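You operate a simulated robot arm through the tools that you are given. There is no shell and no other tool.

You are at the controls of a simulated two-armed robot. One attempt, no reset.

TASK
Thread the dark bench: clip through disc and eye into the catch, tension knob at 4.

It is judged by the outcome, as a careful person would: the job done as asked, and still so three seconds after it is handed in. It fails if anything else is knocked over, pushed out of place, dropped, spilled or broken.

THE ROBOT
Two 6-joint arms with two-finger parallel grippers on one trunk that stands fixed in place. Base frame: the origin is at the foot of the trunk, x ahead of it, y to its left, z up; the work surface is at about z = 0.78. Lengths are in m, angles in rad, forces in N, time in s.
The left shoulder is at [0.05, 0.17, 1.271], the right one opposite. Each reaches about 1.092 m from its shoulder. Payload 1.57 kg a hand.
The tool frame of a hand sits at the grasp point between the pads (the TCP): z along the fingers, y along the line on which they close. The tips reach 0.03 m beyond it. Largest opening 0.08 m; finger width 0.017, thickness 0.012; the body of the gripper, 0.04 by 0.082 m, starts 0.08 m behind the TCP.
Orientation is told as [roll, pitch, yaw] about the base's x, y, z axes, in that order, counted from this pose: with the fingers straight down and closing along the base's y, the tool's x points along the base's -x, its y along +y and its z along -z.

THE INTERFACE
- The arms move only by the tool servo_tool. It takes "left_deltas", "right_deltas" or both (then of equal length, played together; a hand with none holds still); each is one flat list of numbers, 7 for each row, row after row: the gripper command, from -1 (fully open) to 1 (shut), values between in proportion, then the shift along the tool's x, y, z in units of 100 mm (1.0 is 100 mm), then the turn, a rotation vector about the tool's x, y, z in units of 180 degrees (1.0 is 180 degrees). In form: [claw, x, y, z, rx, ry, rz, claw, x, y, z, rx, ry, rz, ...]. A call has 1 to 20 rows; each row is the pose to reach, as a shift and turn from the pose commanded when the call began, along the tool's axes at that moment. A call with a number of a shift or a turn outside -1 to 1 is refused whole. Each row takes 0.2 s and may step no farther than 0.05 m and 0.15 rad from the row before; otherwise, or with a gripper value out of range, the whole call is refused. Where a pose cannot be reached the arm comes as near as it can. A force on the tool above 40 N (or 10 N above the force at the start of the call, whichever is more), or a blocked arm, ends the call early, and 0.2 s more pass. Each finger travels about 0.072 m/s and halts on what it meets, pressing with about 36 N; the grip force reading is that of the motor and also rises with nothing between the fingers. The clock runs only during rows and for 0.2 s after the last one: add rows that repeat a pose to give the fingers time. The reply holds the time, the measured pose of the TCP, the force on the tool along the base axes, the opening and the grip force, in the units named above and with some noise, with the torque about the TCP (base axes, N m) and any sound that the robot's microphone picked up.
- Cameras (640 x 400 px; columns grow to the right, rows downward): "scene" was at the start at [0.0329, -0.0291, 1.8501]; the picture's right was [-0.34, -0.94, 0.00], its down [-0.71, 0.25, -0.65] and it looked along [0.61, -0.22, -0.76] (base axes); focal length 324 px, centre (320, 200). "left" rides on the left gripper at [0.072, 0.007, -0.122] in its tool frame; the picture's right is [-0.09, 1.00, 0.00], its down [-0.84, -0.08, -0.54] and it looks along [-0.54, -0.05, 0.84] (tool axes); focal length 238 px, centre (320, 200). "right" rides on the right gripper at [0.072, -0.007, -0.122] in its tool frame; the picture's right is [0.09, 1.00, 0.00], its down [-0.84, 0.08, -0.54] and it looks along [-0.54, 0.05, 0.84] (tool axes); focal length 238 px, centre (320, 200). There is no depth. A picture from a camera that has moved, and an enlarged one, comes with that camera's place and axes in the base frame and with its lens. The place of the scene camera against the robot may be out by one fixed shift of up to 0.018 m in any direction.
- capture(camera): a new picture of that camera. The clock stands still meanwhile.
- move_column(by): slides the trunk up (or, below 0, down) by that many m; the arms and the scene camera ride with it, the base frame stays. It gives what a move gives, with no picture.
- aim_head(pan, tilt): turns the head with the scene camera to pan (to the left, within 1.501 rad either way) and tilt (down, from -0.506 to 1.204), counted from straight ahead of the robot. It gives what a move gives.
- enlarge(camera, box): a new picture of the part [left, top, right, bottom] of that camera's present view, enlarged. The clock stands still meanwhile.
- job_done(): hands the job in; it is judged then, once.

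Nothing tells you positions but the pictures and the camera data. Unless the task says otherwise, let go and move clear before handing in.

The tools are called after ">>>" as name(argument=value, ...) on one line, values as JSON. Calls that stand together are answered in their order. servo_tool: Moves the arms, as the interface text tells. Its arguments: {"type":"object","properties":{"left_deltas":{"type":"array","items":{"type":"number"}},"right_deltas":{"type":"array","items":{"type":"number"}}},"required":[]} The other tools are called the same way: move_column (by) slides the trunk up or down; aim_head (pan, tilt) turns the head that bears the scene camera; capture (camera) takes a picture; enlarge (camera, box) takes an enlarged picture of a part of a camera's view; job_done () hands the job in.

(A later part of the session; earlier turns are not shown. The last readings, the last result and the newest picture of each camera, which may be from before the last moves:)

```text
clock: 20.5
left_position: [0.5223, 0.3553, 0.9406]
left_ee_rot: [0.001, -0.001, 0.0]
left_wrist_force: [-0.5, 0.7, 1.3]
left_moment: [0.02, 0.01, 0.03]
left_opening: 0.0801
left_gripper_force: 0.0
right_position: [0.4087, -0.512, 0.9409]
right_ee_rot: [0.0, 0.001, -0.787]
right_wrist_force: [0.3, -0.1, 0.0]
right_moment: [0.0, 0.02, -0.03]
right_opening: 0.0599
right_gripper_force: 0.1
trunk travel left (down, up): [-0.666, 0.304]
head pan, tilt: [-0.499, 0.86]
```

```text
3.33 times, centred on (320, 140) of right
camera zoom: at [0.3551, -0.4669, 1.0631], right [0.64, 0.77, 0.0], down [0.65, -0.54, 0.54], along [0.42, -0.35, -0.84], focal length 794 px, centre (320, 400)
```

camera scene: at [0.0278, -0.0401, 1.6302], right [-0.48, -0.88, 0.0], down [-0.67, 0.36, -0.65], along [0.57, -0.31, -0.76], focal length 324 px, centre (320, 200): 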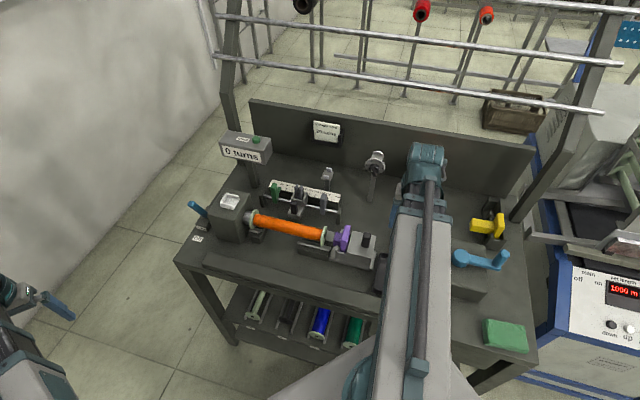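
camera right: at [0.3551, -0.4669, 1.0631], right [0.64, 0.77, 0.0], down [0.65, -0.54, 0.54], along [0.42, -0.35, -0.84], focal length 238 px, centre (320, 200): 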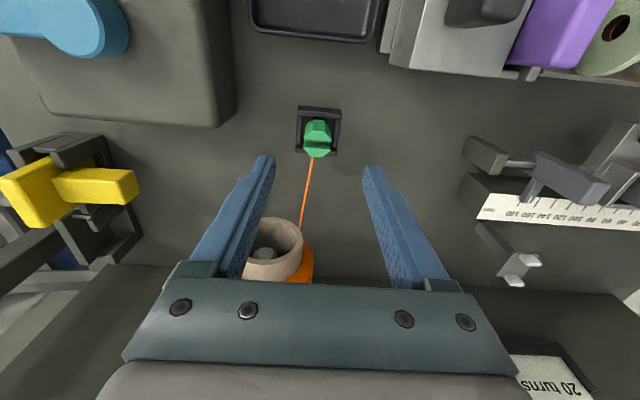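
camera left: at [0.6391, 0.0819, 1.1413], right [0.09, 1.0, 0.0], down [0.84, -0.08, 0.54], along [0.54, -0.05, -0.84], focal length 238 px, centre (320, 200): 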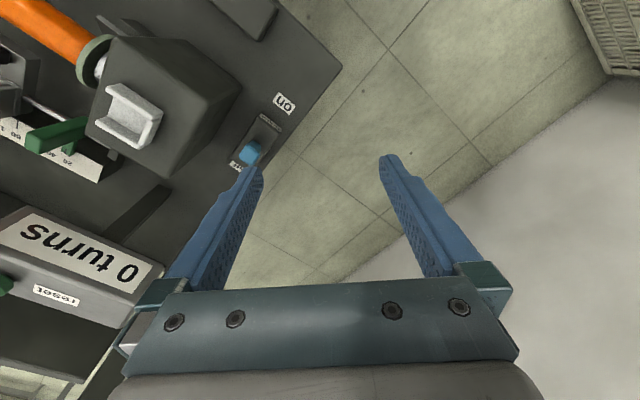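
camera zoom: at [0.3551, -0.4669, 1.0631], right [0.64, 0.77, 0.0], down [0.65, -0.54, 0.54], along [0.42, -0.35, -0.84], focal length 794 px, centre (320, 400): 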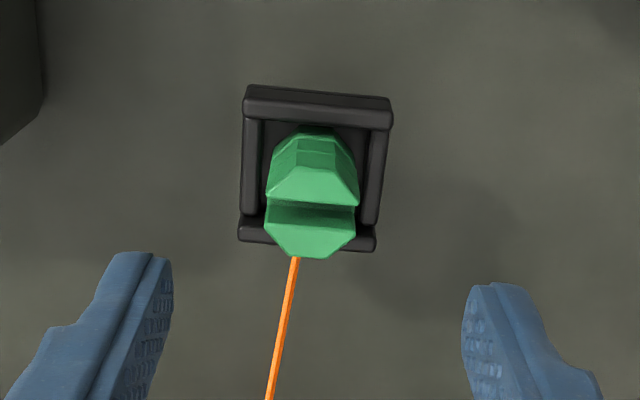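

The refined clip centre is (0.411, -0.516) with its top near 0.858, which puts it 3 mm farther toward the back. I'll shift by that much, lower so the fingertips stay just above the nest rim, and check.

>>> servo_tool(right_deltas=[-0.5, -0.03, -0.01, 0, 0, 0, 0, -0.5, -0.03, -0.01, 0, 0, 0, 0])

>>> move_column(by=-0.07)

>>> capture(camera="right")

>>> enlarge(camera="right", box=[240, 120, 400, 240])

>>> capture(camera="scene")

```text
clock: 21.1
left_position: [0.5223, 0.3548, 0.9413]
left_ee_rot: [0.001, 0.001, 0.001]
left_wrist_force: [-0.2, -0.1, -0.1]
left_moment: [-0.01, 0.0, -0.02]
left_opening: 0.08
left_gripper_force: 0.1
right_position: [0.4102, -0.5148, 0.9403]
right_ee_rot: [0.001, 0.002, -0.783]
right_wrist_force: [-0.4, 0.2, -1.0]
right_moment: [0.01, 0.01, 0.01]
right_opening: 0.0601
right_gripper_force: 0.0
trunk travel left (down, up): [-0.666, 0.304]
head pan, tilt: [-0.499, 0.86]
```

```text
clock: 22.1
left_position: [0.5213, 0.3545, 0.8701]
left_ee_rot: [0.0, 0.0, -0.001]
left_wrist_force: [0.1, -0.2, 0.9]
left_moment: [-0.01, -0.02, 0.0]
left_opening: 0.08
left_gripper_force: 0.1
right_position: [0.4114, -0.5142, 0.8714]
right_ee_rot: [0.001, 0.0, -0.787]
right_wrist_force: [-0.6, 0.6, 0.0]
right_moment: [0.02, 0.02, -0.01]
right_opening: 0.0598
right_gripper_force: 0.1
trunk travel left (down, up): [-0.596, 0.374]
head pan, tilt: [-0.499, 0.86]
```

```text
taken
camera right: at [0.356, -0.4699, 0.9932], right [0.64, 0.77, 0.0], down [0.65, -0.54, 0.54], along [0.42, -0.35, -0.84], focal length 238 px, centre (320, 200)
```

right: 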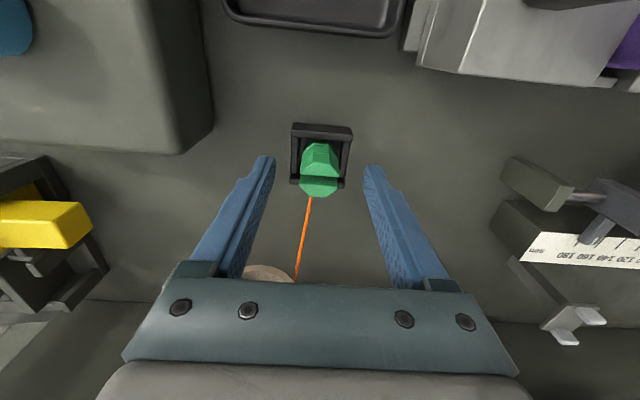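

```text
3.33 times, centred on (320, 180) of right
camera zoom: at [0.356, -0.4699, 0.9932], right [0.64, 0.77, 0.0], down [0.65, -0.54, 0.54], along [0.42, -0.35, -0.84], focal length 794 px, centre (320, 267)
```

zoom: 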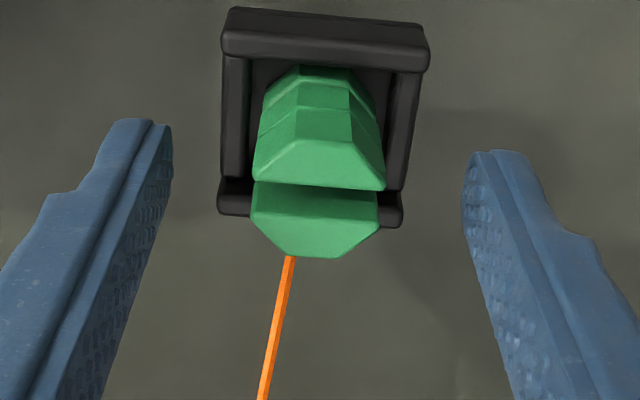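

```text
taken
camera scene: at [0.0279, -0.0401, 1.5602], right [-0.48, -0.88, 0.0], down [-0.67, 0.36, -0.65], along [0.57, -0.31, -0.76], focal length 324 px, centre (320, 200)
```

scene: 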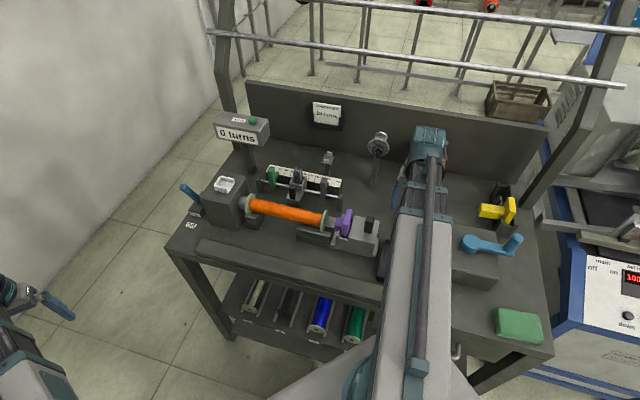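

The fingers straddle the clip above the nest rim. I'll lower slightly and close on it.

>>> move_column(by=-0.004)

>>> servo_tool(right_deltas=[0.0, 0, 0, 0, 0, 0, 0, 0.5, 0, 0, 0, 0, 0, 0, 1, 0, 0, 0, 0, 0, 0, 1, 0, 0, 0, 0, 0, 0, 1, 0, 0, 0, 0, 0, 0])

>>> enlarge(camera="right", box=[240, 120, 400, 240])

```text
clock: 22.7
left_position: [0.522, 0.3548, 0.8665]
left_ee_rot: [0.002, 0.001, -0.001]
left_wrist_force: [0.4, -0.2, -0.6]
left_moment: [-0.01, 0.02, 0.03]
left_opening: 0.08
left_gripper_force: 0.0
right_position: [0.4106, -0.5155, 0.8667]
right_ee_rot: [0.001, 0.001, -0.785]
right_wrist_force: [-0.2, -0.5, -0.4]
right_moment: [-0.01, 0.01, -0.01]
right_opening: 0.0603
right_gripper_force: 0.2
trunk travel left (down, up): [-0.592, 0.378]
head pan, tilt: [-0.499, 0.86]
```

```text
clock: 23.9
left_position: [0.5216, 0.3553, 0.8669]
left_ee_rot: [0.001, 0.002, -0.001]
left_wrist_force: [-0.1, -0.3, 0.6]
left_moment: [0.04, 0.0, 0.01]
left_opening: 0.0801
left_gripper_force: 0.0
right_position: [0.4115, -0.5144, 0.8672]
right_ee_rot: [-0.001, -0.001, -0.786]
right_wrist_force: [0.0, -0.8, -1.4]
right_moment: [0.0, -0.02, 0.0]
right_opening: 0.0227
right_gripper_force: 34.9
trunk travel left (down, up): [-0.592, 0.378]
head pan, tilt: [-0.499, 0.86]
```

```text
3.33 times, centred on (320, 180) of right
camera zoom: at [0.3561, -0.4699, 0.9891], right [0.64, 0.77, 0.0], down [0.65, -0.54, 0.54], along [0.42, -0.35, -0.84], focal length 794 px, centre (320, 267)
```

zoom: 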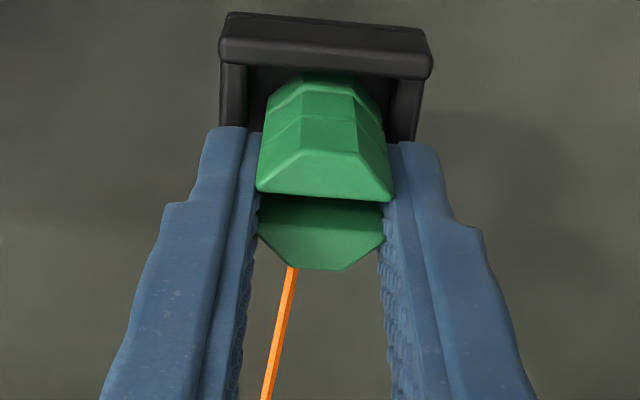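

The clip is gripped at 22.7 mm wide. I'll lift it and check.

>>> move_column(by=0.1)

>>> capture(camera="right")

>>> capture(camera="scene")

```text
clock: 25.2
left_position: [0.5216, 0.355, 0.9666]
left_ee_rot: [0.0, 0.0, 0.0]
left_wrist_force: [-0.1, -0.5, -0.8]
left_moment: [0.01, -0.02, 0.0]
left_opening: 0.0799
left_gripper_force: 0.0
right_position: [0.4105, -0.5146, 0.9659]
right_ee_rot: [0.0, 0.001, -0.785]
right_wrist_force: [-0.3, 0.7, 0.0]
right_moment: [0.01, -0.03, 0.0]
right_opening: 0.0222
right_gripper_force: 35.2
trunk travel left (down, up): [-0.692, 0.278]
head pan, tilt: [-0.499, 0.86]
```

```text
taken
camera right: at [0.3562, -0.47, 1.0891], right [0.64, 0.77, 0.0], down [0.65, -0.54, 0.54], along [0.42, -0.35, -0.84], focal length 238 px, centre (320, 200)
```

right: 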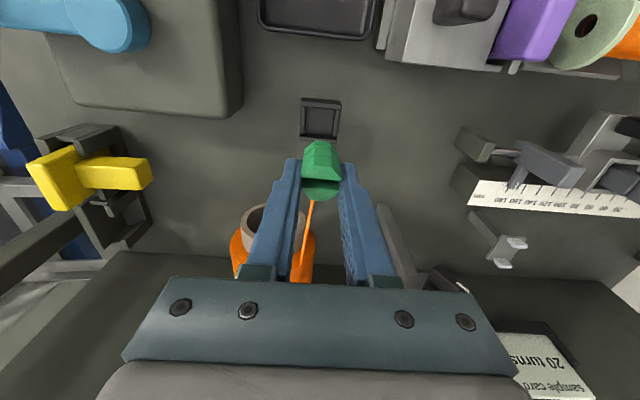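

```text
taken
camera scene: at [0.0281, -0.0401, 1.6561], right [-0.48, -0.88, 0.0], down [-0.67, 0.36, -0.65], along [0.57, -0.31, -0.76], focal length 324 px, centre (320, 200)
```

scene: 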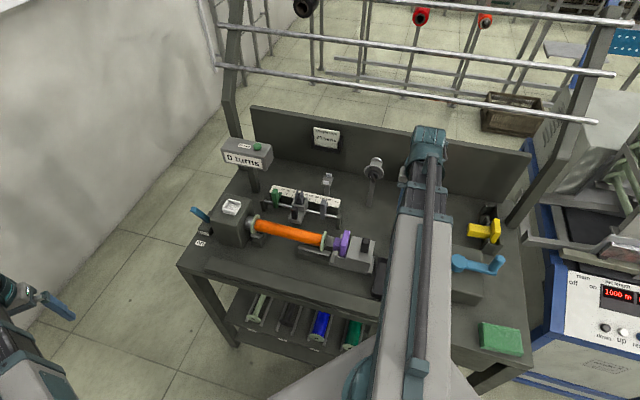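

>>> enlarge(camera="right", box=[260, 100, 380, 220])

>>> enlarge(camera="scene", box=[360, 150, 440, 230])

```text
3.33 times, centred on (320, 160) of right
camera zoom: at [0.3562, -0.47, 1.0891], right [0.64, 0.77, 0.0], down [0.65, -0.54, 0.54], along [0.42, -0.35, -0.84], focal length 794 px, centre (320, 333)
```

zoom: 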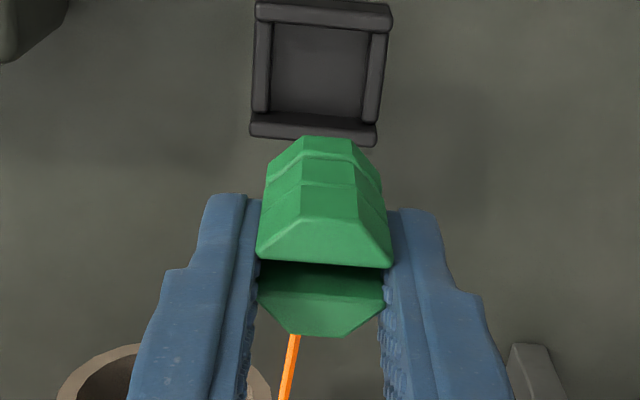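

```text
5.00 times, centred on (400, 190) of scene
camera zoom: at [0.0281, -0.0401, 1.6561], right [-0.48, -0.88, 0.0], down [-0.67, 0.36, -0.65], along [0.57, -0.31, -0.76], focal length 1622 px, centre (-80, 250)
```

zoom: 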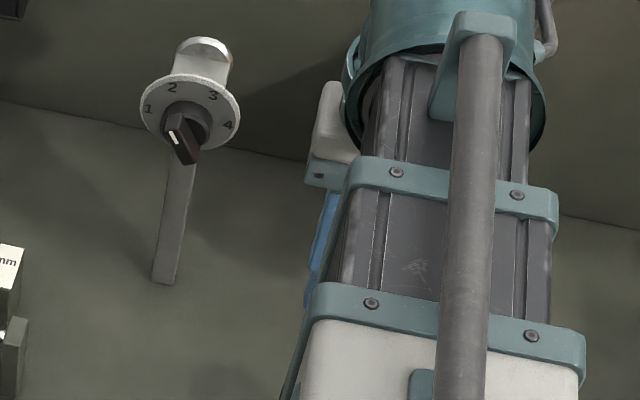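

The clip is secure and its bottom is about 55 mm below the TCP. I'll raise it to disc-gap height, then move back to line up with the gap at v=0.7875 on the spool side.

>>> move_column(by=0.065)

>>> servo_tool(right_deltas=[1, -0.2, 0, 0, 0, 0, 0, 1, -0.45, 0, 0, 0, 0, 0, 1, -0.7, 0, 0, 0, 0, 0, 1, -0.7, 0, 0, 0, 0, 0])

>>> servo_tool(right_deltas=[1, -0.2, 0, 0, 0, 0, 0, 1, -0.4, 0, 0, 0, 0, 0, 1, -0.63, 0, 0, 0, 0, 0, 1, -0.63, 0, 0, 0, 0, 0])

>>> capture(camera="right")

>>> capture(camera="scene")

```text
clock: 26.2
left_position: [0.5225, 0.3551, 1.0313]
left_ee_rot: [0.001, 0.0, -0.001]
left_wrist_force: [0.5, -0.4, -0.6]
left_moment: [-0.03, 0.0, 0.02]
left_opening: 0.0802
left_gripper_force: 0.1
right_position: [0.4101, -0.5154, 1.0314]
right_ee_rot: [0.0, 0.0, -0.785]
right_wrist_force: [0.5, -0.7, -0.6]
right_moment: [0.03, 0.01, -0.04]
right_opening: 0.0223
right_gripper_force: 35.4
trunk travel left (down, up): [-0.757, 0.213]
head pan, tilt: [-0.499, 0.86]
```

```text
clock: 27.2
left_position: [0.5224, 0.3554, 1.0322]
left_ee_rot: [-0.002, 0.0, -0.002]
left_wrist_force: [0.4, -0.9, 0.2]
left_moment: [0.01, 0.01, 0.0]
left_opening: 0.0798
left_gripper_force: 0.1
right_position: [0.4592, -0.5641, 1.032]
right_ee_rot: [0.0, -0.001, -0.785]
right_wrist_force: [-0.1, -0.4, -0.7]
right_moment: [-0.01, 0.01, 0.0]
right_opening: 0.0224
right_gripper_force: 34.8
trunk travel left (down, up): [-0.757, 0.213]
head pan, tilt: [-0.499, 0.86]
```

```text
clock: 28.2
left_position: [0.5212, 0.3563, 1.0313]
left_ee_rot: [0.002, 0.0, 0.0]
left_wrist_force: [0.7, -0.2, -0.2]
left_moment: [0.0, 0.0, 0.04]
left_opening: 0.08
left_gripper_force: 0.0
right_position: [0.5047, -0.6079, 1.0319]
right_ee_rot: [0.0, 0.0, -0.785]
right_wrist_force: [-0.8, 0.0, -0.6]
right_moment: [0.04, 0.03, 0.01]
right_opening: 0.0226
right_gripper_force: 35.4
trunk travel left (down, up): [-0.757, 0.213]
head pan, tilt: [-0.499, 0.86]
```

```text
taken
camera right: at [0.4497, -0.5626, 1.1542], right [0.64, 0.77, 0.0], down [0.65, -0.54, 0.54], along [0.42, -0.35, -0.84], focal length 238 px, centre (320, 200)
```

right: 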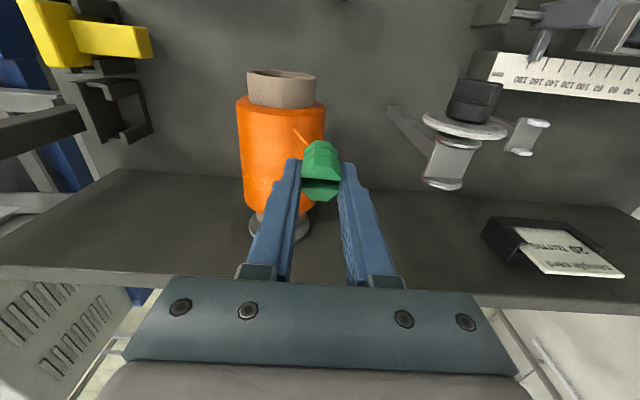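

```text
taken
camera scene: at [0.0279, -0.04, 1.7212], right [-0.48, -0.88, 0.0], down [-0.67, 0.36, -0.65], along [0.57, -0.31, -0.76], focal length 324 px, centre (320, 200)
```

scene: 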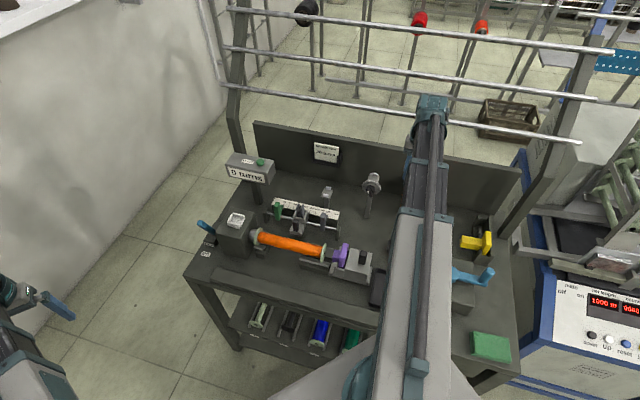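

I'll enlarge the tension unit from this view to fine-tune the gap position.

>>> enlarge(camera="right", box=[380, 70, 560, 200])

>>> enlarge(camera="right", box=[260, 80, 380, 220])

>>> enlarge(camera="scene", box=[340, 155, 440, 225])

```text
3.08 times, centred on (470, 135) of right
camera zoom: at [0.4497, -0.5626, 1.1542], right [0.64, 0.77, 0.0], down [0.65, -0.54, 0.54], along [0.42, -0.35, -0.84], focal length 733 px, centre (-142, 400)
```

zoom: 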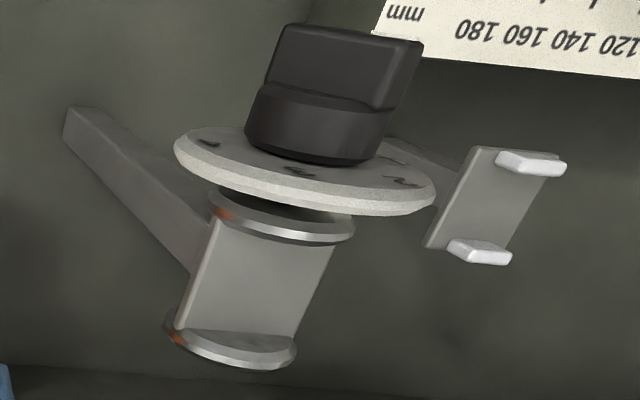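

```text
2.86 times, centred on (320, 150) of right
camera zoom: at [0.4497, -0.5626, 1.1542], right [0.64, 0.77, 0.0], down [0.65, -0.54, 0.54], along [0.42, -0.35, -0.84], focal length 681 px, centre (320, 343)
```

zoom: 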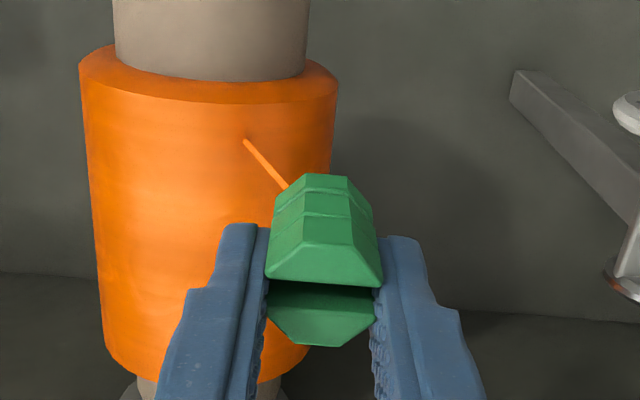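

```text
5.71 times, centred on (390, 190) of scene
camera zoom: at [0.0279, -0.04, 1.7212], right [-0.48, -0.88, 0.0], down [-0.67, 0.36, -0.65], along [0.57, -0.31, -0.76], focal length 1854 px, centre (-80, 257)
```

zoom: 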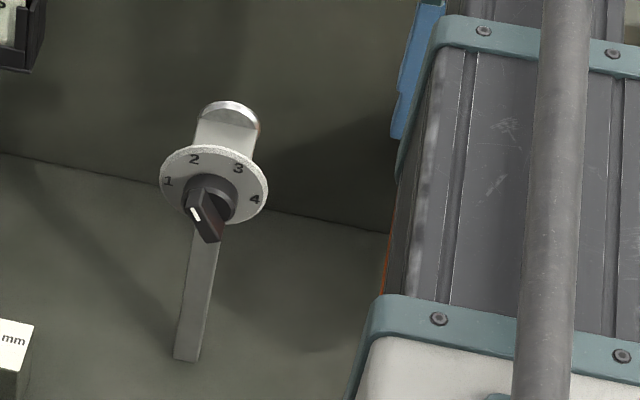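

The gap centre (v≈0.787) and the eye (v≈0.787) both line up with the clip at v≈0.787. I'll lower 4 mm and draw the clip through the discs along +u.

>>> move_column(by=-0.004)

>>> servo_tool(right_deltas=[1, 0, 0.15, 0, 0, 0, 0, 1, 0, 0.3, 0, 0, 0, 0, 1, 0, 0.45, 0, 0, 0, 0, 1, 0, 0.6, 0, 0, 0, 0, 1, 0, 0.75, 0, 0, 0, 0, 1, 0, 0.75, 0, 0, 0, 0])

>>> capture(camera="right")

>>> enlarge(camera="right", box=[260, 80, 420, 220])

>>> enlarge(camera="scene", box=[340, 155, 440, 225])

```text
clock: 28.8
left_position: [0.5208, 0.355, 1.0271]
left_ee_rot: [0.0, -0.002, 0.0]
left_wrist_force: [0.8, 0.5, 0.5]
left_moment: [0.0, 0.02, 0.01]
left_opening: 0.0799
left_gripper_force: 0.0
right_position: [0.5042, -0.6081, 1.0277]
right_ee_rot: [0.0, 0.0, -0.785]
right_wrist_force: [-0.5, -0.5, -1.0]
right_moment: [0.03, 0.06, -0.01]
right_opening: 0.0225
right_gripper_force: 35.6
trunk travel left (down, up): [-0.753, 0.217]
head pan, tilt: [-0.499, 0.86]
```

```text
clock: 30.2
left_position: [0.5222, 0.3563, 1.0266]
left_ee_rot: [0.0, 0.0, 0.0]
left_wrist_force: [-0.3, 0.9, 0.3]
left_moment: [0.0, 0.02, -0.01]
left_opening: 0.08
left_gripper_force: 0.0
right_position: [0.5573, -0.5529, 1.0271]
right_ee_rot: [-0.001, 0.003, -0.786]
right_wrist_force: [-0.9, -0.4, 0.3]
right_moment: [0.02, 0.01, 0.02]
right_opening: 0.0226
right_gripper_force: 34.7
trunk travel left (down, up): [-0.753, 0.217]
head pan, tilt: [-0.499, 0.86]
```

```text
taken
camera right: at [0.5024, -0.5083, 1.1501], right [0.64, 0.77, 0.0], down [0.65, -0.54, 0.54], along [0.42, -0.35, -0.84], focal length 238 px, centre (320, 200)
```

right: 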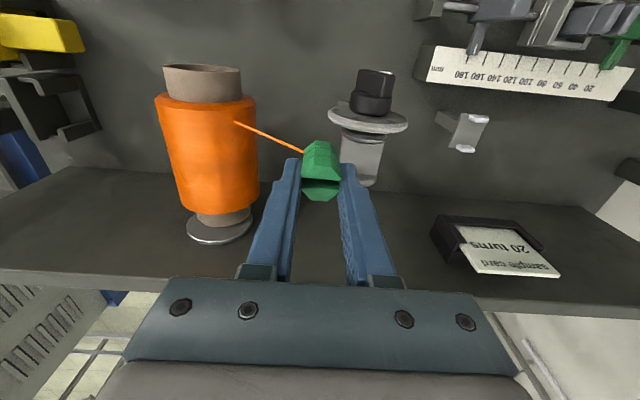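

```text
2.86 times, centred on (340, 150) of right
camera zoom: at [0.5024, -0.5083, 1.1501], right [0.64, 0.77, 0.0], down [0.65, -0.54, 0.54], along [0.42, -0.35, -0.84], focal length 681 px, centre (263, 343)
```

zoom: 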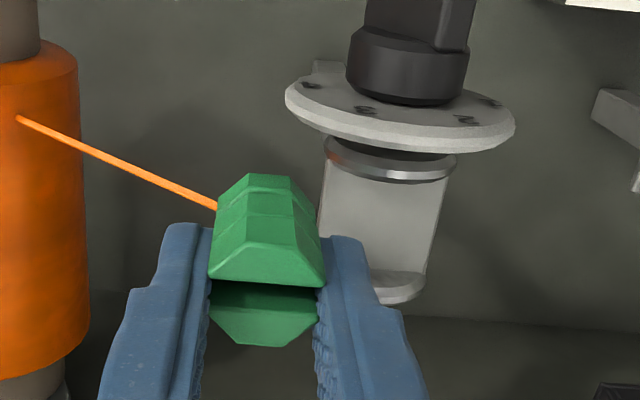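

```text
5.71 times, centred on (390, 190) of scene
camera zoom: at [0.028, -0.0402, 1.7172], right [-0.48, -0.88, 0.0], down [-0.67, 0.36, -0.65], along [0.57, -0.31, -0.76], focal length 1854 px, centre (-80, 257)
```

zoom: 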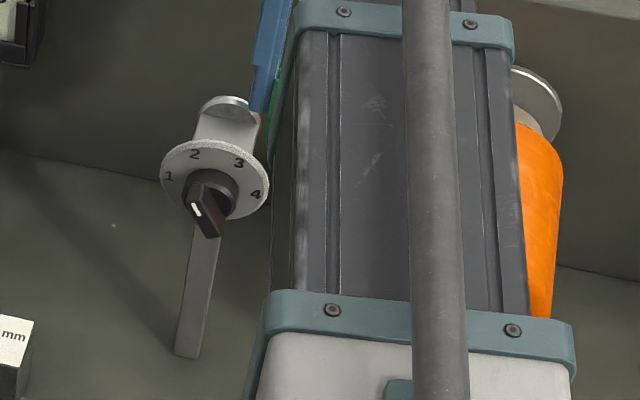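

The clip is lined up at the entrance between the discs. I'll draw it through slowly.

>>> servo_tool(right_deltas=[1, -0.015, 0.1, 0, 0, 0, 0, 1, -0.015, 0.2, 0, 0, 0, 0, 1, -0.015, 0.3, 0, 0, 0, 0, 1, -0.015, 0.4, 0, 0, 0, 0, 1, -0.015, 0.4, 0, 0, 0, 0])

>>> enlarge(camera="right", box=[240, 80, 400, 220])

>>> enlarge(camera="scene", box=[340, 155, 440, 225])

```text
clock: 31.4
left_position: [0.5222, 0.3558, 1.028]
left_ee_rot: [0.001, 0.0, 0.0]
left_wrist_force: [-0.3, -0.8, -0.1]
left_moment: [0.0, -0.02, 0.0]
left_opening: 0.08
left_gripper_force: 0.1
right_position: [0.5855, -0.5257, 1.0283]
right_ee_rot: [-0.001, 0.0, -0.785]
right_wrist_force: [-0.7, -0.3, -0.5]
right_moment: [-0.02, 0.03, 0.0]
right_opening: 0.0225
right_gripper_force: 35.0
trunk travel left (down, up): [-0.753, 0.217]
head pan, tilt: [-0.499, 0.86]
```

```text
2.86 times, centred on (320, 150) of right
camera zoom: at [0.5321, -0.4807, 1.1501], right [0.64, 0.77, 0.0], down [0.65, -0.54, 0.54], along [0.42, -0.35, -0.84], focal length 681 px, centre (320, 343)
```

zoom: 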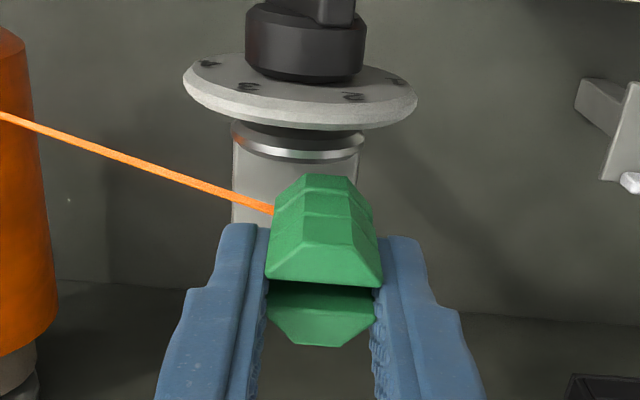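

```text
5.71 times, centred on (390, 190) of scene
camera zoom: at [0.028, -0.0401, 1.7172], right [-0.48, -0.88, 0.0], down [-0.67, 0.36, -0.65], along [0.57, -0.31, -0.76], focal length 1854 px, centre (-80, 257)
```

zoom: 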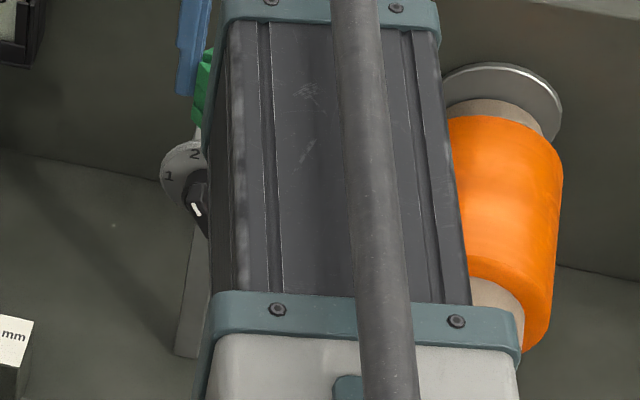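

The clip passed between the discs with no contact force. I'll continue past them, then lower to eye height.

>>> servo_tool(right_deltas=[1, -0.01, 0.15, 0, 0, 0, 0, 1, -0.01, 0.3, 0, 0, 0, 0, 1, -0.01, 0.45, 0, 0, 0, 0, 1, -0.01, 0.6, 0, 0, 0, 0, 1, -0.01, 0.7, 0, 0, 0, 0, 1, -0.01, 0.7, 0, 0, 0, 0])

>>> capture(camera="right")

>>> enlarge(camera="right", box=[200, 80, 500, 240])

>>> capture(camera="scene")

```text
clock: 32.8
left_position: [0.5211, 0.3558, 1.0285]
left_ee_rot: [0.001, -0.001, 0.0]
left_wrist_force: [-0.2, 0.0, -0.3]
left_moment: [-0.02, 0.01, 0.01]
left_opening: 0.0801
left_gripper_force: 0.1
right_position: [0.6372, -0.4774, 1.026]
right_ee_rot: [-0.001, -0.001, -0.786]
right_wrist_force: [-0.1, 0.4, -0.1]
right_moment: [-0.02, 0.0, -0.02]
right_opening: 0.0224
right_gripper_force: 34.8
trunk travel left (down, up): [-0.753, 0.217]
head pan, tilt: [-0.499, 0.86]
```

```text
taken
camera right: at [0.5824, -0.4321, 1.1501], right [0.64, 0.77, 0.0], down [0.65, -0.54, 0.54], along [0.42, -0.35, -0.84], focal length 238 px, centre (320, 200)
```

right: 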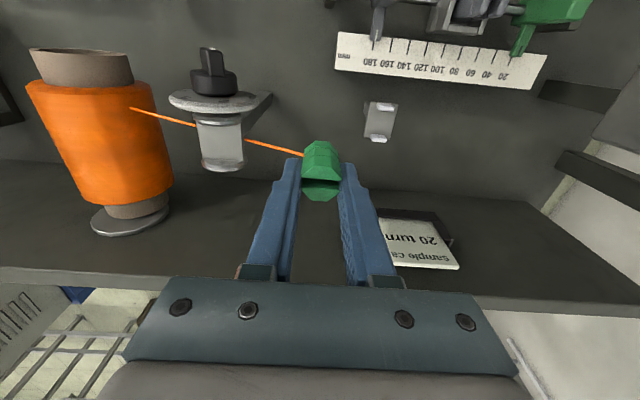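

```text
2.13 times, centred on (350, 160) of right
camera zoom: at [0.5824, -0.4321, 1.1501], right [0.64, 0.77, 0.0], down [0.65, -0.54, 0.54], along [0.42, -0.35, -0.84], focal length 508 px, centre (256, 285)
```

zoom: 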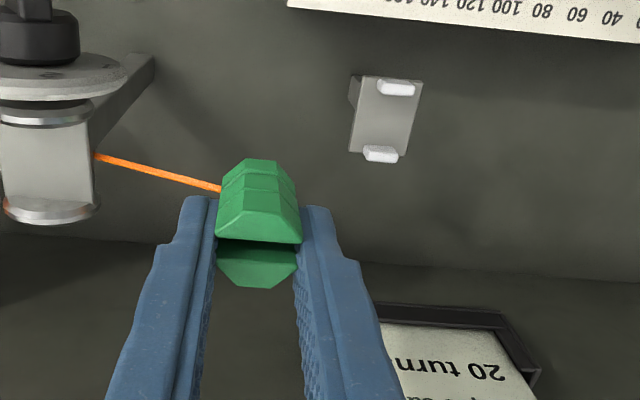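

```text
taken
camera scene: at [0.028, -0.0401, 1.7172], right [-0.48, -0.88, 0.0], down [-0.67, 0.36, -0.65], along [0.57, -0.31, -0.76], focal length 324 px, centre (320, 200)
```

scene: 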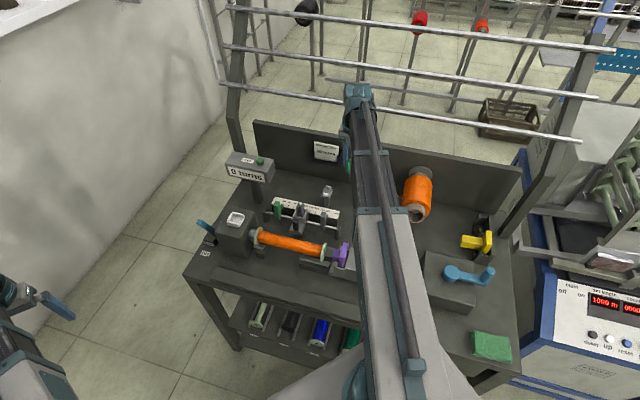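

The wire now runs through the disc unit. I'll lower to eye height, still short of the eye, and check the alignment closely.

>>> move_column(by=-0.06)

>>> capture(camera="right")

>>> enlarge(camera="right", box=[280, 110, 440, 220])

>>> enlarge(camera="scene", box=[300, 150, 400, 220])

```text
clock: 33.8
left_position: [0.5208, 0.356, 0.9683]
left_ee_rot: [0.0, 0.0, -0.001]
left_wrist_force: [0.0, -0.3, 0.2]
left_moment: [0.02, -0.01, -0.04]
left_opening: 0.0799
left_gripper_force: 0.1
right_position: [0.6374, -0.478, 0.9676]
right_ee_rot: [0.001, -0.001, -0.785]
right_wrist_force: [0.3, 0.9, 0.0]
right_moment: [-0.01, 0.01, 0.0]
right_opening: 0.0223
right_gripper_force: 35.0
trunk travel left (down, up): [-0.693, 0.277]
head pan, tilt: [-0.499, 0.86]
```

```text
taken
camera right: at [0.5822, -0.4322, 1.0902], right [0.64, 0.77, 0.0], down [0.65, -0.54, 0.54], along [0.42, -0.35, -0.84], focal length 238 px, centre (320, 200)
```

right: 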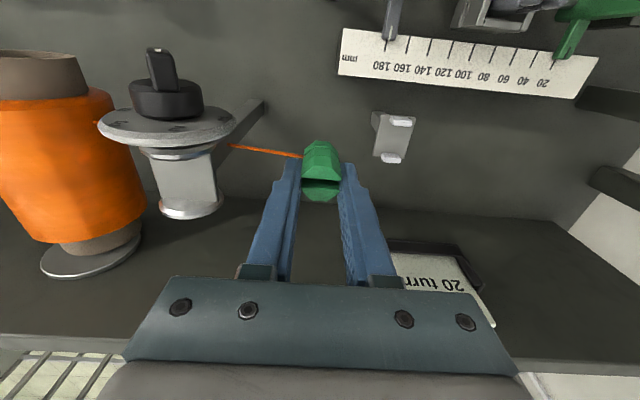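

```text
3.64 times, centred on (360, 165) of right
camera zoom: at [0.5822, -0.4322, 1.0902], right [0.64, 0.77, 0.0], down [0.65, -0.54, 0.54], along [0.42, -0.35, -0.84], focal length 867 px, centre (174, 327)
```

zoom: 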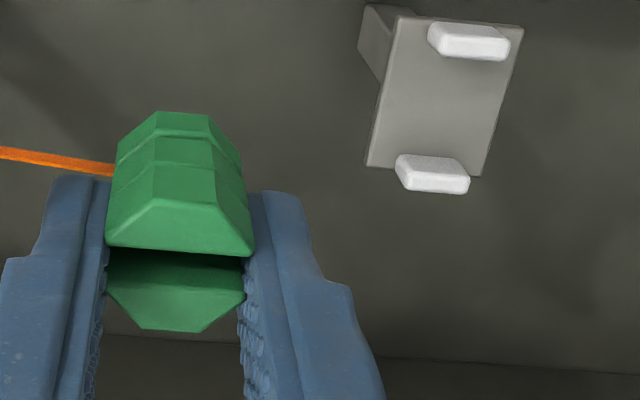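

```text
5.71 times, centred on (350, 185) of scene
camera zoom: at [0.0278, -0.0401, 1.6572], right [-0.48, -0.88, 0.0], down [-0.67, 0.36, -0.65], along [0.57, -0.31, -0.76], focal length 1854 px, centre (149, 286)
```

zoom: 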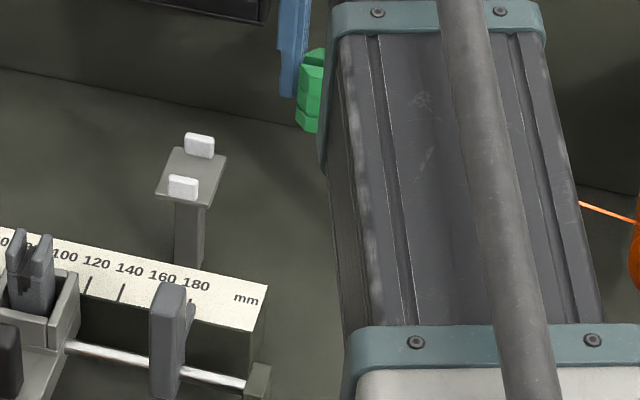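

The wire still draws straight from spool to clip, below the disc platform instead of through the gap, so the disc pass may not have counted. I'll go back and repeat it lower, closer to the platform.

>>> move_column(by=0.06)

>>> servo_tool(right_deltas=[1, 0.005, -0.15, 0, 0, 0, 0, 1, 0.01, -0.3, 0, 0, 0, 0, 1, 0.01, -0.45, 0, 0, 0, 0, 1, 0.01, -0.6, 0, 0, 0, 0, 1, 0.01, -0.75, 0, 0, 0, 0, 1, 0.01, -0.75, 0, 0, 0, 0])

>>> enlarge(camera="right", box=[250, 70, 390, 200])

```text
clock: 34.8
left_position: [0.5221, 0.3561, 1.0277]
left_ee_rot: [-0.001, 0.0, 0.0]
left_wrist_force: [0.3, 0.6, 0.0]
left_moment: [0.01, 0.01, -0.01]
left_opening: 0.0797
left_gripper_force: 0.1
right_position: [0.6375, -0.4787, 1.0283]
right_ee_rot: [-0.001, -0.001, -0.786]
right_wrist_force: [-0.7, -0.3, -0.4]
right_moment: [-0.01, -0.02, 0.02]
right_opening: 0.0225
right_gripper_force: 35.4
trunk travel left (down, up): [-0.753, 0.217]
head pan, tilt: [-0.499, 0.86]
```

```text
clock: 36.2
left_position: [0.5225, 0.3551, 1.0274]
left_ee_rot: [-0.001, 0.0, 0.0]
left_wrist_force: [0.1, 0.3, -0.8]
left_moment: [-0.01, -0.01, -0.01]
left_opening: 0.0801
left_gripper_force: 0.1
right_position: [0.5851, -0.5299, 1.0285]
right_ee_rot: [0.0, 0.0, -0.786]
right_wrist_force: [0.2, -0.3, -0.1]
right_moment: [-0.02, 0.02, -0.02]
right_opening: 0.0221
right_gripper_force: 35.3
trunk travel left (down, up): [-0.753, 0.217]
head pan, tilt: [-0.499, 0.86]
```

```text
3.08 times, centred on (320, 135) of right
camera zoom: at [0.5297, -0.485, 1.1501], right [0.64, 0.77, 0.0], down [0.65, -0.54, 0.54], along [0.42, -0.35, -0.84], focal length 733 px, centre (320, 400)
```

zoom: 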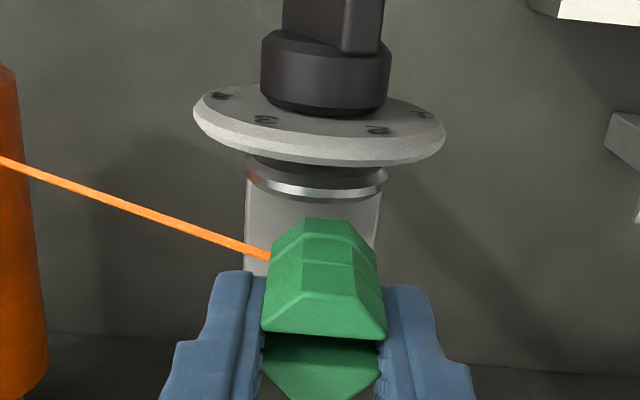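

>>> move_column(by=-0.003)

>>> move_column(by=-0.002)

>>> move_column(by=-0.002)

>>> enlarge(camera="right", box=[250, 70, 390, 200])

```text
clock: 36.7
left_position: [0.5215, 0.3553, 1.0241]
left_ee_rot: [0.001, 0.0, 0.0]
left_wrist_force: [-0.3, -0.3, 0.3]
left_moment: [0.03, -0.02, -0.02]
left_opening: 0.0801
left_gripper_force: 0.1
right_position: [0.5847, -0.5302, 1.0249]
right_ee_rot: [0.002, 0.001, -0.784]
right_wrist_force: [-0.1, 0.5, -0.2]
right_moment: [0.01, -0.03, 0.02]
right_opening: 0.0223
right_gripper_force: 34.8
trunk travel left (down, up): [-0.75, 0.22]
head pan, tilt: [-0.499, 0.86]
```

```text
clock: 37.2
left_position: [0.5204, 0.3559, 1.0231]
left_ee_rot: [0.0, 0.0, -0.001]
left_wrist_force: [0.4, 0.3, 0.1]
left_moment: [0.0, 0.03, 0.01]
left_opening: 0.0801
left_gripper_force: 0.0
right_position: [0.5843, -0.5302, 1.0219]
right_ee_rot: [-0.001, 0.0, -0.786]
right_wrist_force: [-0.1, -0.7, 0.1]
right_moment: [0.0, -0.01, 0.07]
right_opening: 0.0225
right_gripper_force: 35.4
trunk travel left (down, up): [-0.748, 0.222]
head pan, tilt: [-0.499, 0.86]
```

```text
clock: 37.7
left_position: [0.5224, 0.3561, 1.0198]
left_ee_rot: [0.0, -0.001, 0.0]
left_wrist_force: [0.4, 0.5, -0.5]
left_moment: [0.01, -0.02, 0.0]
left_opening: 0.0801
left_gripper_force: 0.0
right_position: [0.5846, -0.5303, 1.0206]
right_ee_rot: [0.0, 0.0, -0.785]
right_wrist_force: [0.3, 0.3, -0.3]
right_moment: [0.01, 0.04, 0.02]
right_opening: 0.0222
right_gripper_force: 34.8
trunk travel left (down, up): [-0.746, 0.224]
head pan, tilt: [-0.499, 0.86]
```

```text
3.08 times, centred on (320, 135) of right
camera zoom: at [0.5298, -0.4849, 1.1431], right [0.64, 0.77, 0.0], down [0.65, -0.54, 0.54], along [0.42, -0.35, -0.84], focal length 733 px, centre (320, 400)
```

zoom: 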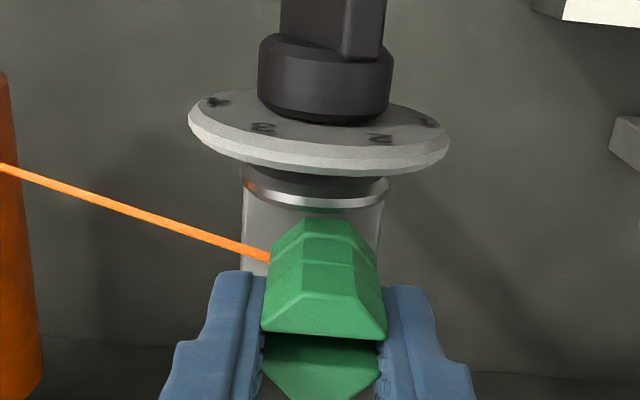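

There's no contact yet. I'll keep stepping down until there's a light touch.

>>> move_column(by=-0.002)

>>> move_column(by=-0.002)

>>> enlarge(camera="right", box=[250, 70, 390, 200])

```text
clock: 38.3
left_position: [0.5199, 0.3558, 1.0185]
left_ee_rot: [0.0, -0.001, 0.0]
left_wrist_force: [-0.3, -0.4, -0.5]
left_moment: [-0.02, -0.03, 0.0]
left_opening: 0.08
left_gripper_force: 0.1
right_position: [0.5849, -0.5299, 1.0193]
right_ee_rot: [-0.001, 0.0, -0.784]
right_wrist_force: [0.2, 0.0, -0.7]
right_moment: [0.01, 0.04, -0.03]
right_opening: 0.0223
right_gripper_force: 34.9
trunk travel left (down, up): [-0.744, 0.226]
head pan, tilt: [-0.499, 0.86]
```

```text
clock: 38.8
left_position: [0.5223, 0.3557, 1.0177]
left_ee_rot: [-0.001, -0.001, 0.0]
left_wrist_force: [-0.4, -0.4, -0.3]
left_moment: [-0.04, -0.01, 0.01]
left_opening: 0.0801
left_gripper_force: 0.0
right_position: [0.5831, -0.5303, 1.0158]
right_ee_rot: [0.0, 0.0, -0.785]
right_wrist_force: [0.7, -0.6, -0.2]
right_moment: [0.01, 0.0, -0.03]
right_opening: 0.0224
right_gripper_force: 35.4
trunk travel left (down, up): [-0.742, 0.228]
head pan, tilt: [-0.499, 0.86]
```

```text
3.08 times, centred on (320, 135) of right
camera zoom: at [0.5297, -0.4849, 1.1391], right [0.64, 0.77, 0.0], down [0.65, -0.54, 0.54], along [0.42, -0.35, -0.84], focal length 733 px, centre (320, 400)
```

zoom: 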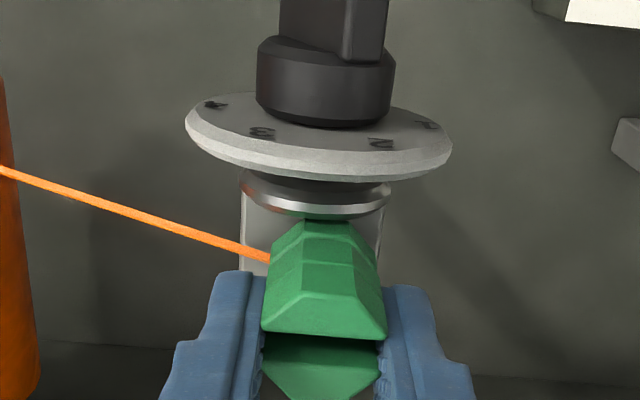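

>>> move_column(by=-0.002)

>>> move_column(by=-0.002)

>>> enlarge(camera="right", box=[270, 110, 370, 200])

```text
clock: 39.3
left_position: [0.5215, 0.3557, 1.0144]
left_ee_rot: [0.0, -0.001, 0.0]
left_wrist_force: [-0.4, 0.2, 0.3]
left_moment: [0.06, 0.01, 0.01]
left_opening: 0.0801
left_gripper_force: 0.0
right_position: [0.5842, -0.5307, 1.0154]
right_ee_rot: [0.001, -0.001, -0.786]
right_wrist_force: [0.4, -0.2, 0.2]
right_moment: [-0.01, -0.01, 0.0]
right_opening: 0.0223
right_gripper_force: 35.0
trunk travel left (down, up): [-0.74, 0.23]
head pan, tilt: [-0.499, 0.86]
```

```text
clock: 39.8
left_position: [0.5219, 0.3562, 1.0112]
left_ee_rot: [0.001, 0.0, -0.001]
left_wrist_force: [0.3, 0.3, -0.2]
left_moment: [0.0, 0.01, -0.02]
left_opening: 0.08
left_gripper_force: 0.1
right_position: [0.5835, -0.5298, 1.0124]
right_ee_rot: [0.001, 0.001, -0.785]
right_wrist_force: [0.7, 1.1, 0.1]
right_moment: [-0.02, -0.01, 0.03]
right_opening: 0.0227
right_gripper_force: 34.6
trunk travel left (down, up): [-0.738, 0.232]
head pan, tilt: [-0.499, 0.86]
```

```text
4.44 times, centred on (320, 155) of right
camera zoom: at [0.5298, -0.4849, 1.1351], right [0.64, 0.77, 0.0], down [0.65, -0.54, 0.54], along [0.42, -0.35, -0.84], focal length 1059 px, centre (320, 400)
```

zoom: 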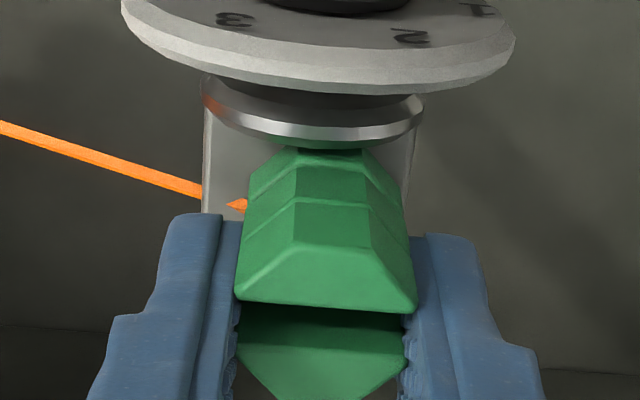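

The clip now sits right down between the discs, just above the platform. I'll draw it through at this height.

>>> servo_tool(right_deltas=[1, 0, -0.1, 0, 0, 0, 0, 1, 0, -0.2, 0, 0, 0, 0, 1, 0, -0.35, 0, 0, 0, 0, 1, 0, -0.5, 0, 0, 0, 0, 1, 0, -0.65, 0, 0, 0, 0, 1, 0, -0.65, 0, 0, 0, 0])

>>> capture(camera="right")

```text
clock: 41.2
left_position: [0.5221, 0.3549, 1.0127]
left_ee_rot: [-0.001, 0.001, 0.001]
left_wrist_force: [-0.3, -0.2, 0.5]
left_moment: [0.01, 0.01, -0.01]
left_opening: 0.0799
left_gripper_force: 0.1
right_position: [0.5391, -0.5769, 1.013]
right_ee_rot: [0.001, 0.001, -0.786]
right_wrist_force: [-0.2, -0.4, -0.2]
right_moment: [0.02, 0.02, -0.03]
right_opening: 0.0223
right_gripper_force: 34.8
trunk travel left (down, up): [-0.738, 0.232]
head pan, tilt: [-0.499, 0.86]
```

```text
taken
camera right: at [0.4847, -0.5308, 1.1351], right [0.64, 0.77, 0.0], down [0.65, -0.54, 0.54], along [0.42, -0.35, -0.84], focal length 238 px, centre (320, 200)
```

right: 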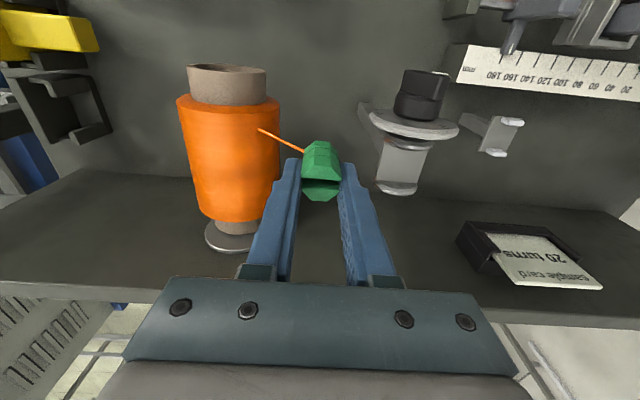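

I've backed out fully on the spool side. Now I'll make the complete low pass along +u.

>>> servo_tool(right_deltas=[1, 0.01, 0.1, 0, 0, 0, 0, 1, 0.01, 0.2, 0, 0, 0, 0, 1, 0.01, 0.3, 0, 0, 0, 0, 1, 0.01, 0.4, 0, 0, 0, 0, 1, 0.01, 0.5, 0, 0, 0, 0, 1, 0.01, 0.6, 0, 0, 0, 0, 1, 0.01, 0.7, 0, 0, 0, 0, 1, 0.01, 0.8, 0, 0, 0, 0, 1, 0.01, 0.9, 0, 0, 0, 0, 1, 0.01, 1.0, 0, 0, 0, 0, 1, 0.01, 1.0, 0, 0, 0, 0])

>>> capture(camera="right")

>>> enlarge(camera="right", box=[180, 80, 380, 220])

```text
clock: 43.6
left_position: [0.5214, 0.3553, 1.0133]
left_ee_rot: [-0.002, 0.0, -0.001]
left_wrist_force: [0.7, -0.5, -0.4]
left_moment: [0.02, 0.01, 0.03]
left_opening: 0.0801
left_gripper_force: 0.0
right_position: [0.6075, -0.5042, 1.0132]
right_ee_rot: [-0.001, 0.0, -0.785]
right_wrist_force: [-0.4, 0.4, -0.4]
right_moment: [0.02, -0.01, 0.01]
right_opening: 0.0223
right_gripper_force: 35.2
trunk travel left (down, up): [-0.738, 0.232]
head pan, tilt: [-0.499, 0.86]
```

```text
taken
camera right: at [0.5535, -0.4597, 1.1351], right [0.64, 0.77, 0.0], down [0.65, -0.54, 0.54], along [0.42, -0.35, -0.84], focal length 238 px, centre (320, 200)
```

right: 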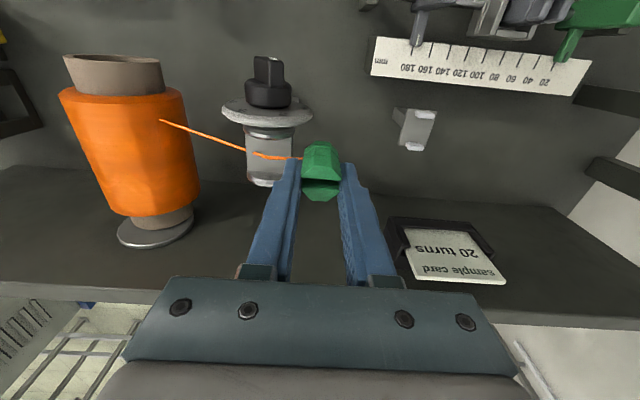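

```text
2.86 times, centred on (280, 150) of right
camera zoom: at [0.5535, -0.4597, 1.1351], right [0.64, 0.77, 0.0], down [0.65, -0.54, 0.54], along [0.42, -0.35, -0.84], focal length 681 px, centre (434, 343)
```

zoom: 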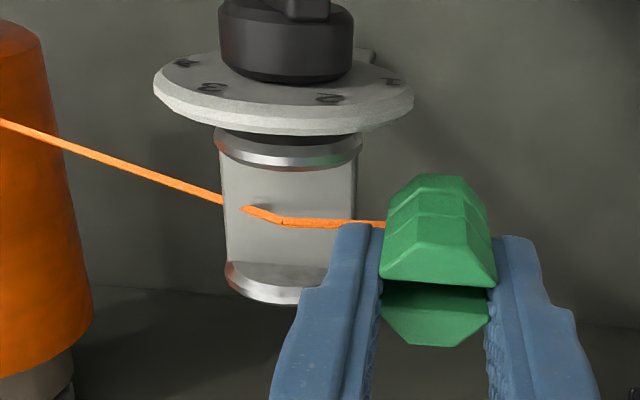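

The wire now bends at the disc and runs between the plates, so the disc pass is done; it needed the clip low. Next I'll move past the disc and lower toward eye level.

>>> servo_tool(right_deltas=[1, 0, 0.13, 0, 0, 0, 0, 1, 0, 0.26, 0, 0, 0, 0, 1, 0, 0.4, 0, 0, 0, 0, 1, 0, 0.4, 0, 0, 0, 0])

>>> move_column(by=-0.075)

>>> capture(camera="right")

>>> enlarge(camera="right", box=[280, 110, 440, 220])

>>> enlarge(camera="scene", box=[300, 140, 400, 210])

```text
clock: 44.6
left_position: [0.5217, 0.3557, 1.0115]
left_ee_rot: [0.0, 0.0, 0.001]
left_wrist_force: [0.1, -0.3, -0.7]
left_moment: [0.0, -0.01, 0.02]
left_opening: 0.0799
left_gripper_force: 0.0
right_position: [0.6359, -0.4781, 1.0144]
right_ee_rot: [-0.001, 0.0, -0.784]
right_wrist_force: [0.0, -0.1, 0.2]
right_moment: [0.01, -0.03, 0.03]
right_opening: 0.0225
right_gripper_force: 34.7
trunk travel left (down, up): [-0.738, 0.232]
head pan, tilt: [-0.499, 0.86]
```

```text
clock: 45.7
left_position: [0.5216, 0.3549, 0.9374]
left_ee_rot: [-0.001, -0.001, 0.0]
left_wrist_force: [0.3, 0.2, -0.3]
left_moment: [0.0, -0.01, 0.03]
left_opening: 0.0801
left_gripper_force: 0.1
right_position: [0.6375, -0.4773, 0.9384]
right_ee_rot: [-0.001, 0.002, -0.787]
right_wrist_force: [-0.4, -0.5, -0.2]
right_moment: [0.01, 0.01, 0.03]
right_opening: 0.0224
right_gripper_force: 35.3
trunk travel left (down, up): [-0.663, 0.307]
head pan, tilt: [-0.499, 0.86]
```

```text
taken
camera right: at [0.5815, -0.4317, 1.0602], right [0.64, 0.77, 0.0], down [0.65, -0.54, 0.54], along [0.42, -0.35, -0.84], focal length 238 px, centre (320, 200)
```

right: 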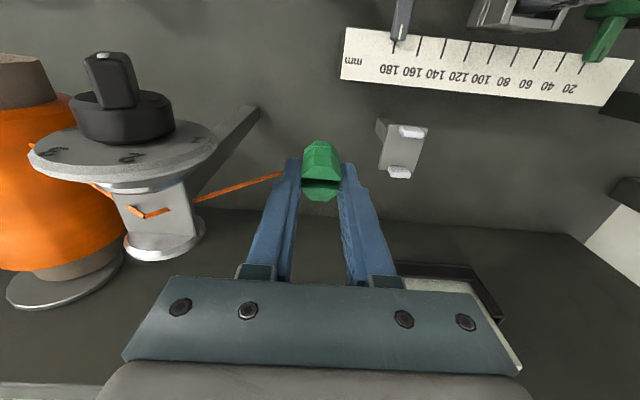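

```text
3.64 times, centred on (360, 165) of right
camera zoom: at [0.5815, -0.4317, 1.0602], right [0.64, 0.77, 0.0], down [0.65, -0.54, 0.54], along [0.42, -0.35, -0.84], focal length 867 px, centre (174, 327)
```

zoom: 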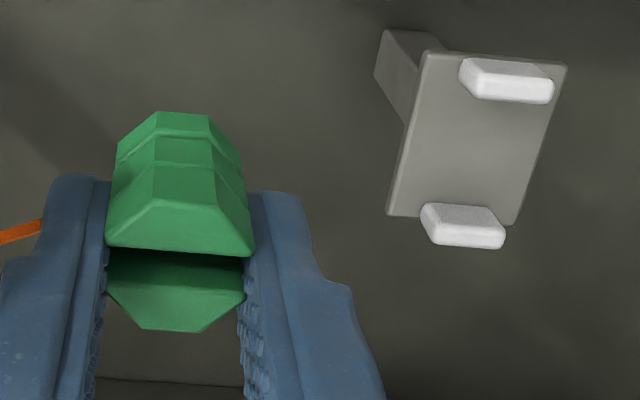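

```text
5.71 times, centred on (350, 175) of scene
camera zoom: at [0.0279, -0.0401, 1.6272], right [-0.48, -0.88, 0.0], down [-0.67, 0.36, -0.65], along [0.57, -0.31, -0.76], focal length 1854 px, centre (149, 343)
```

zoom: 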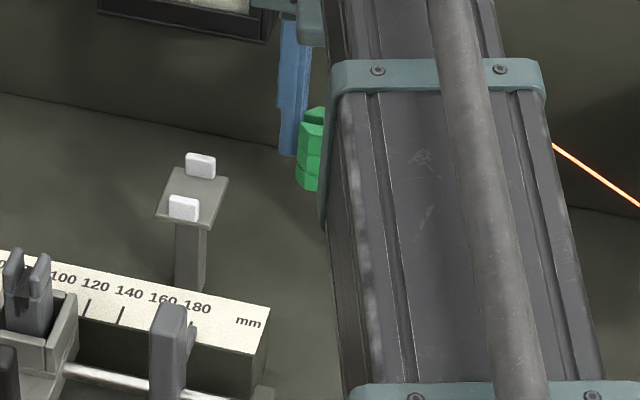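

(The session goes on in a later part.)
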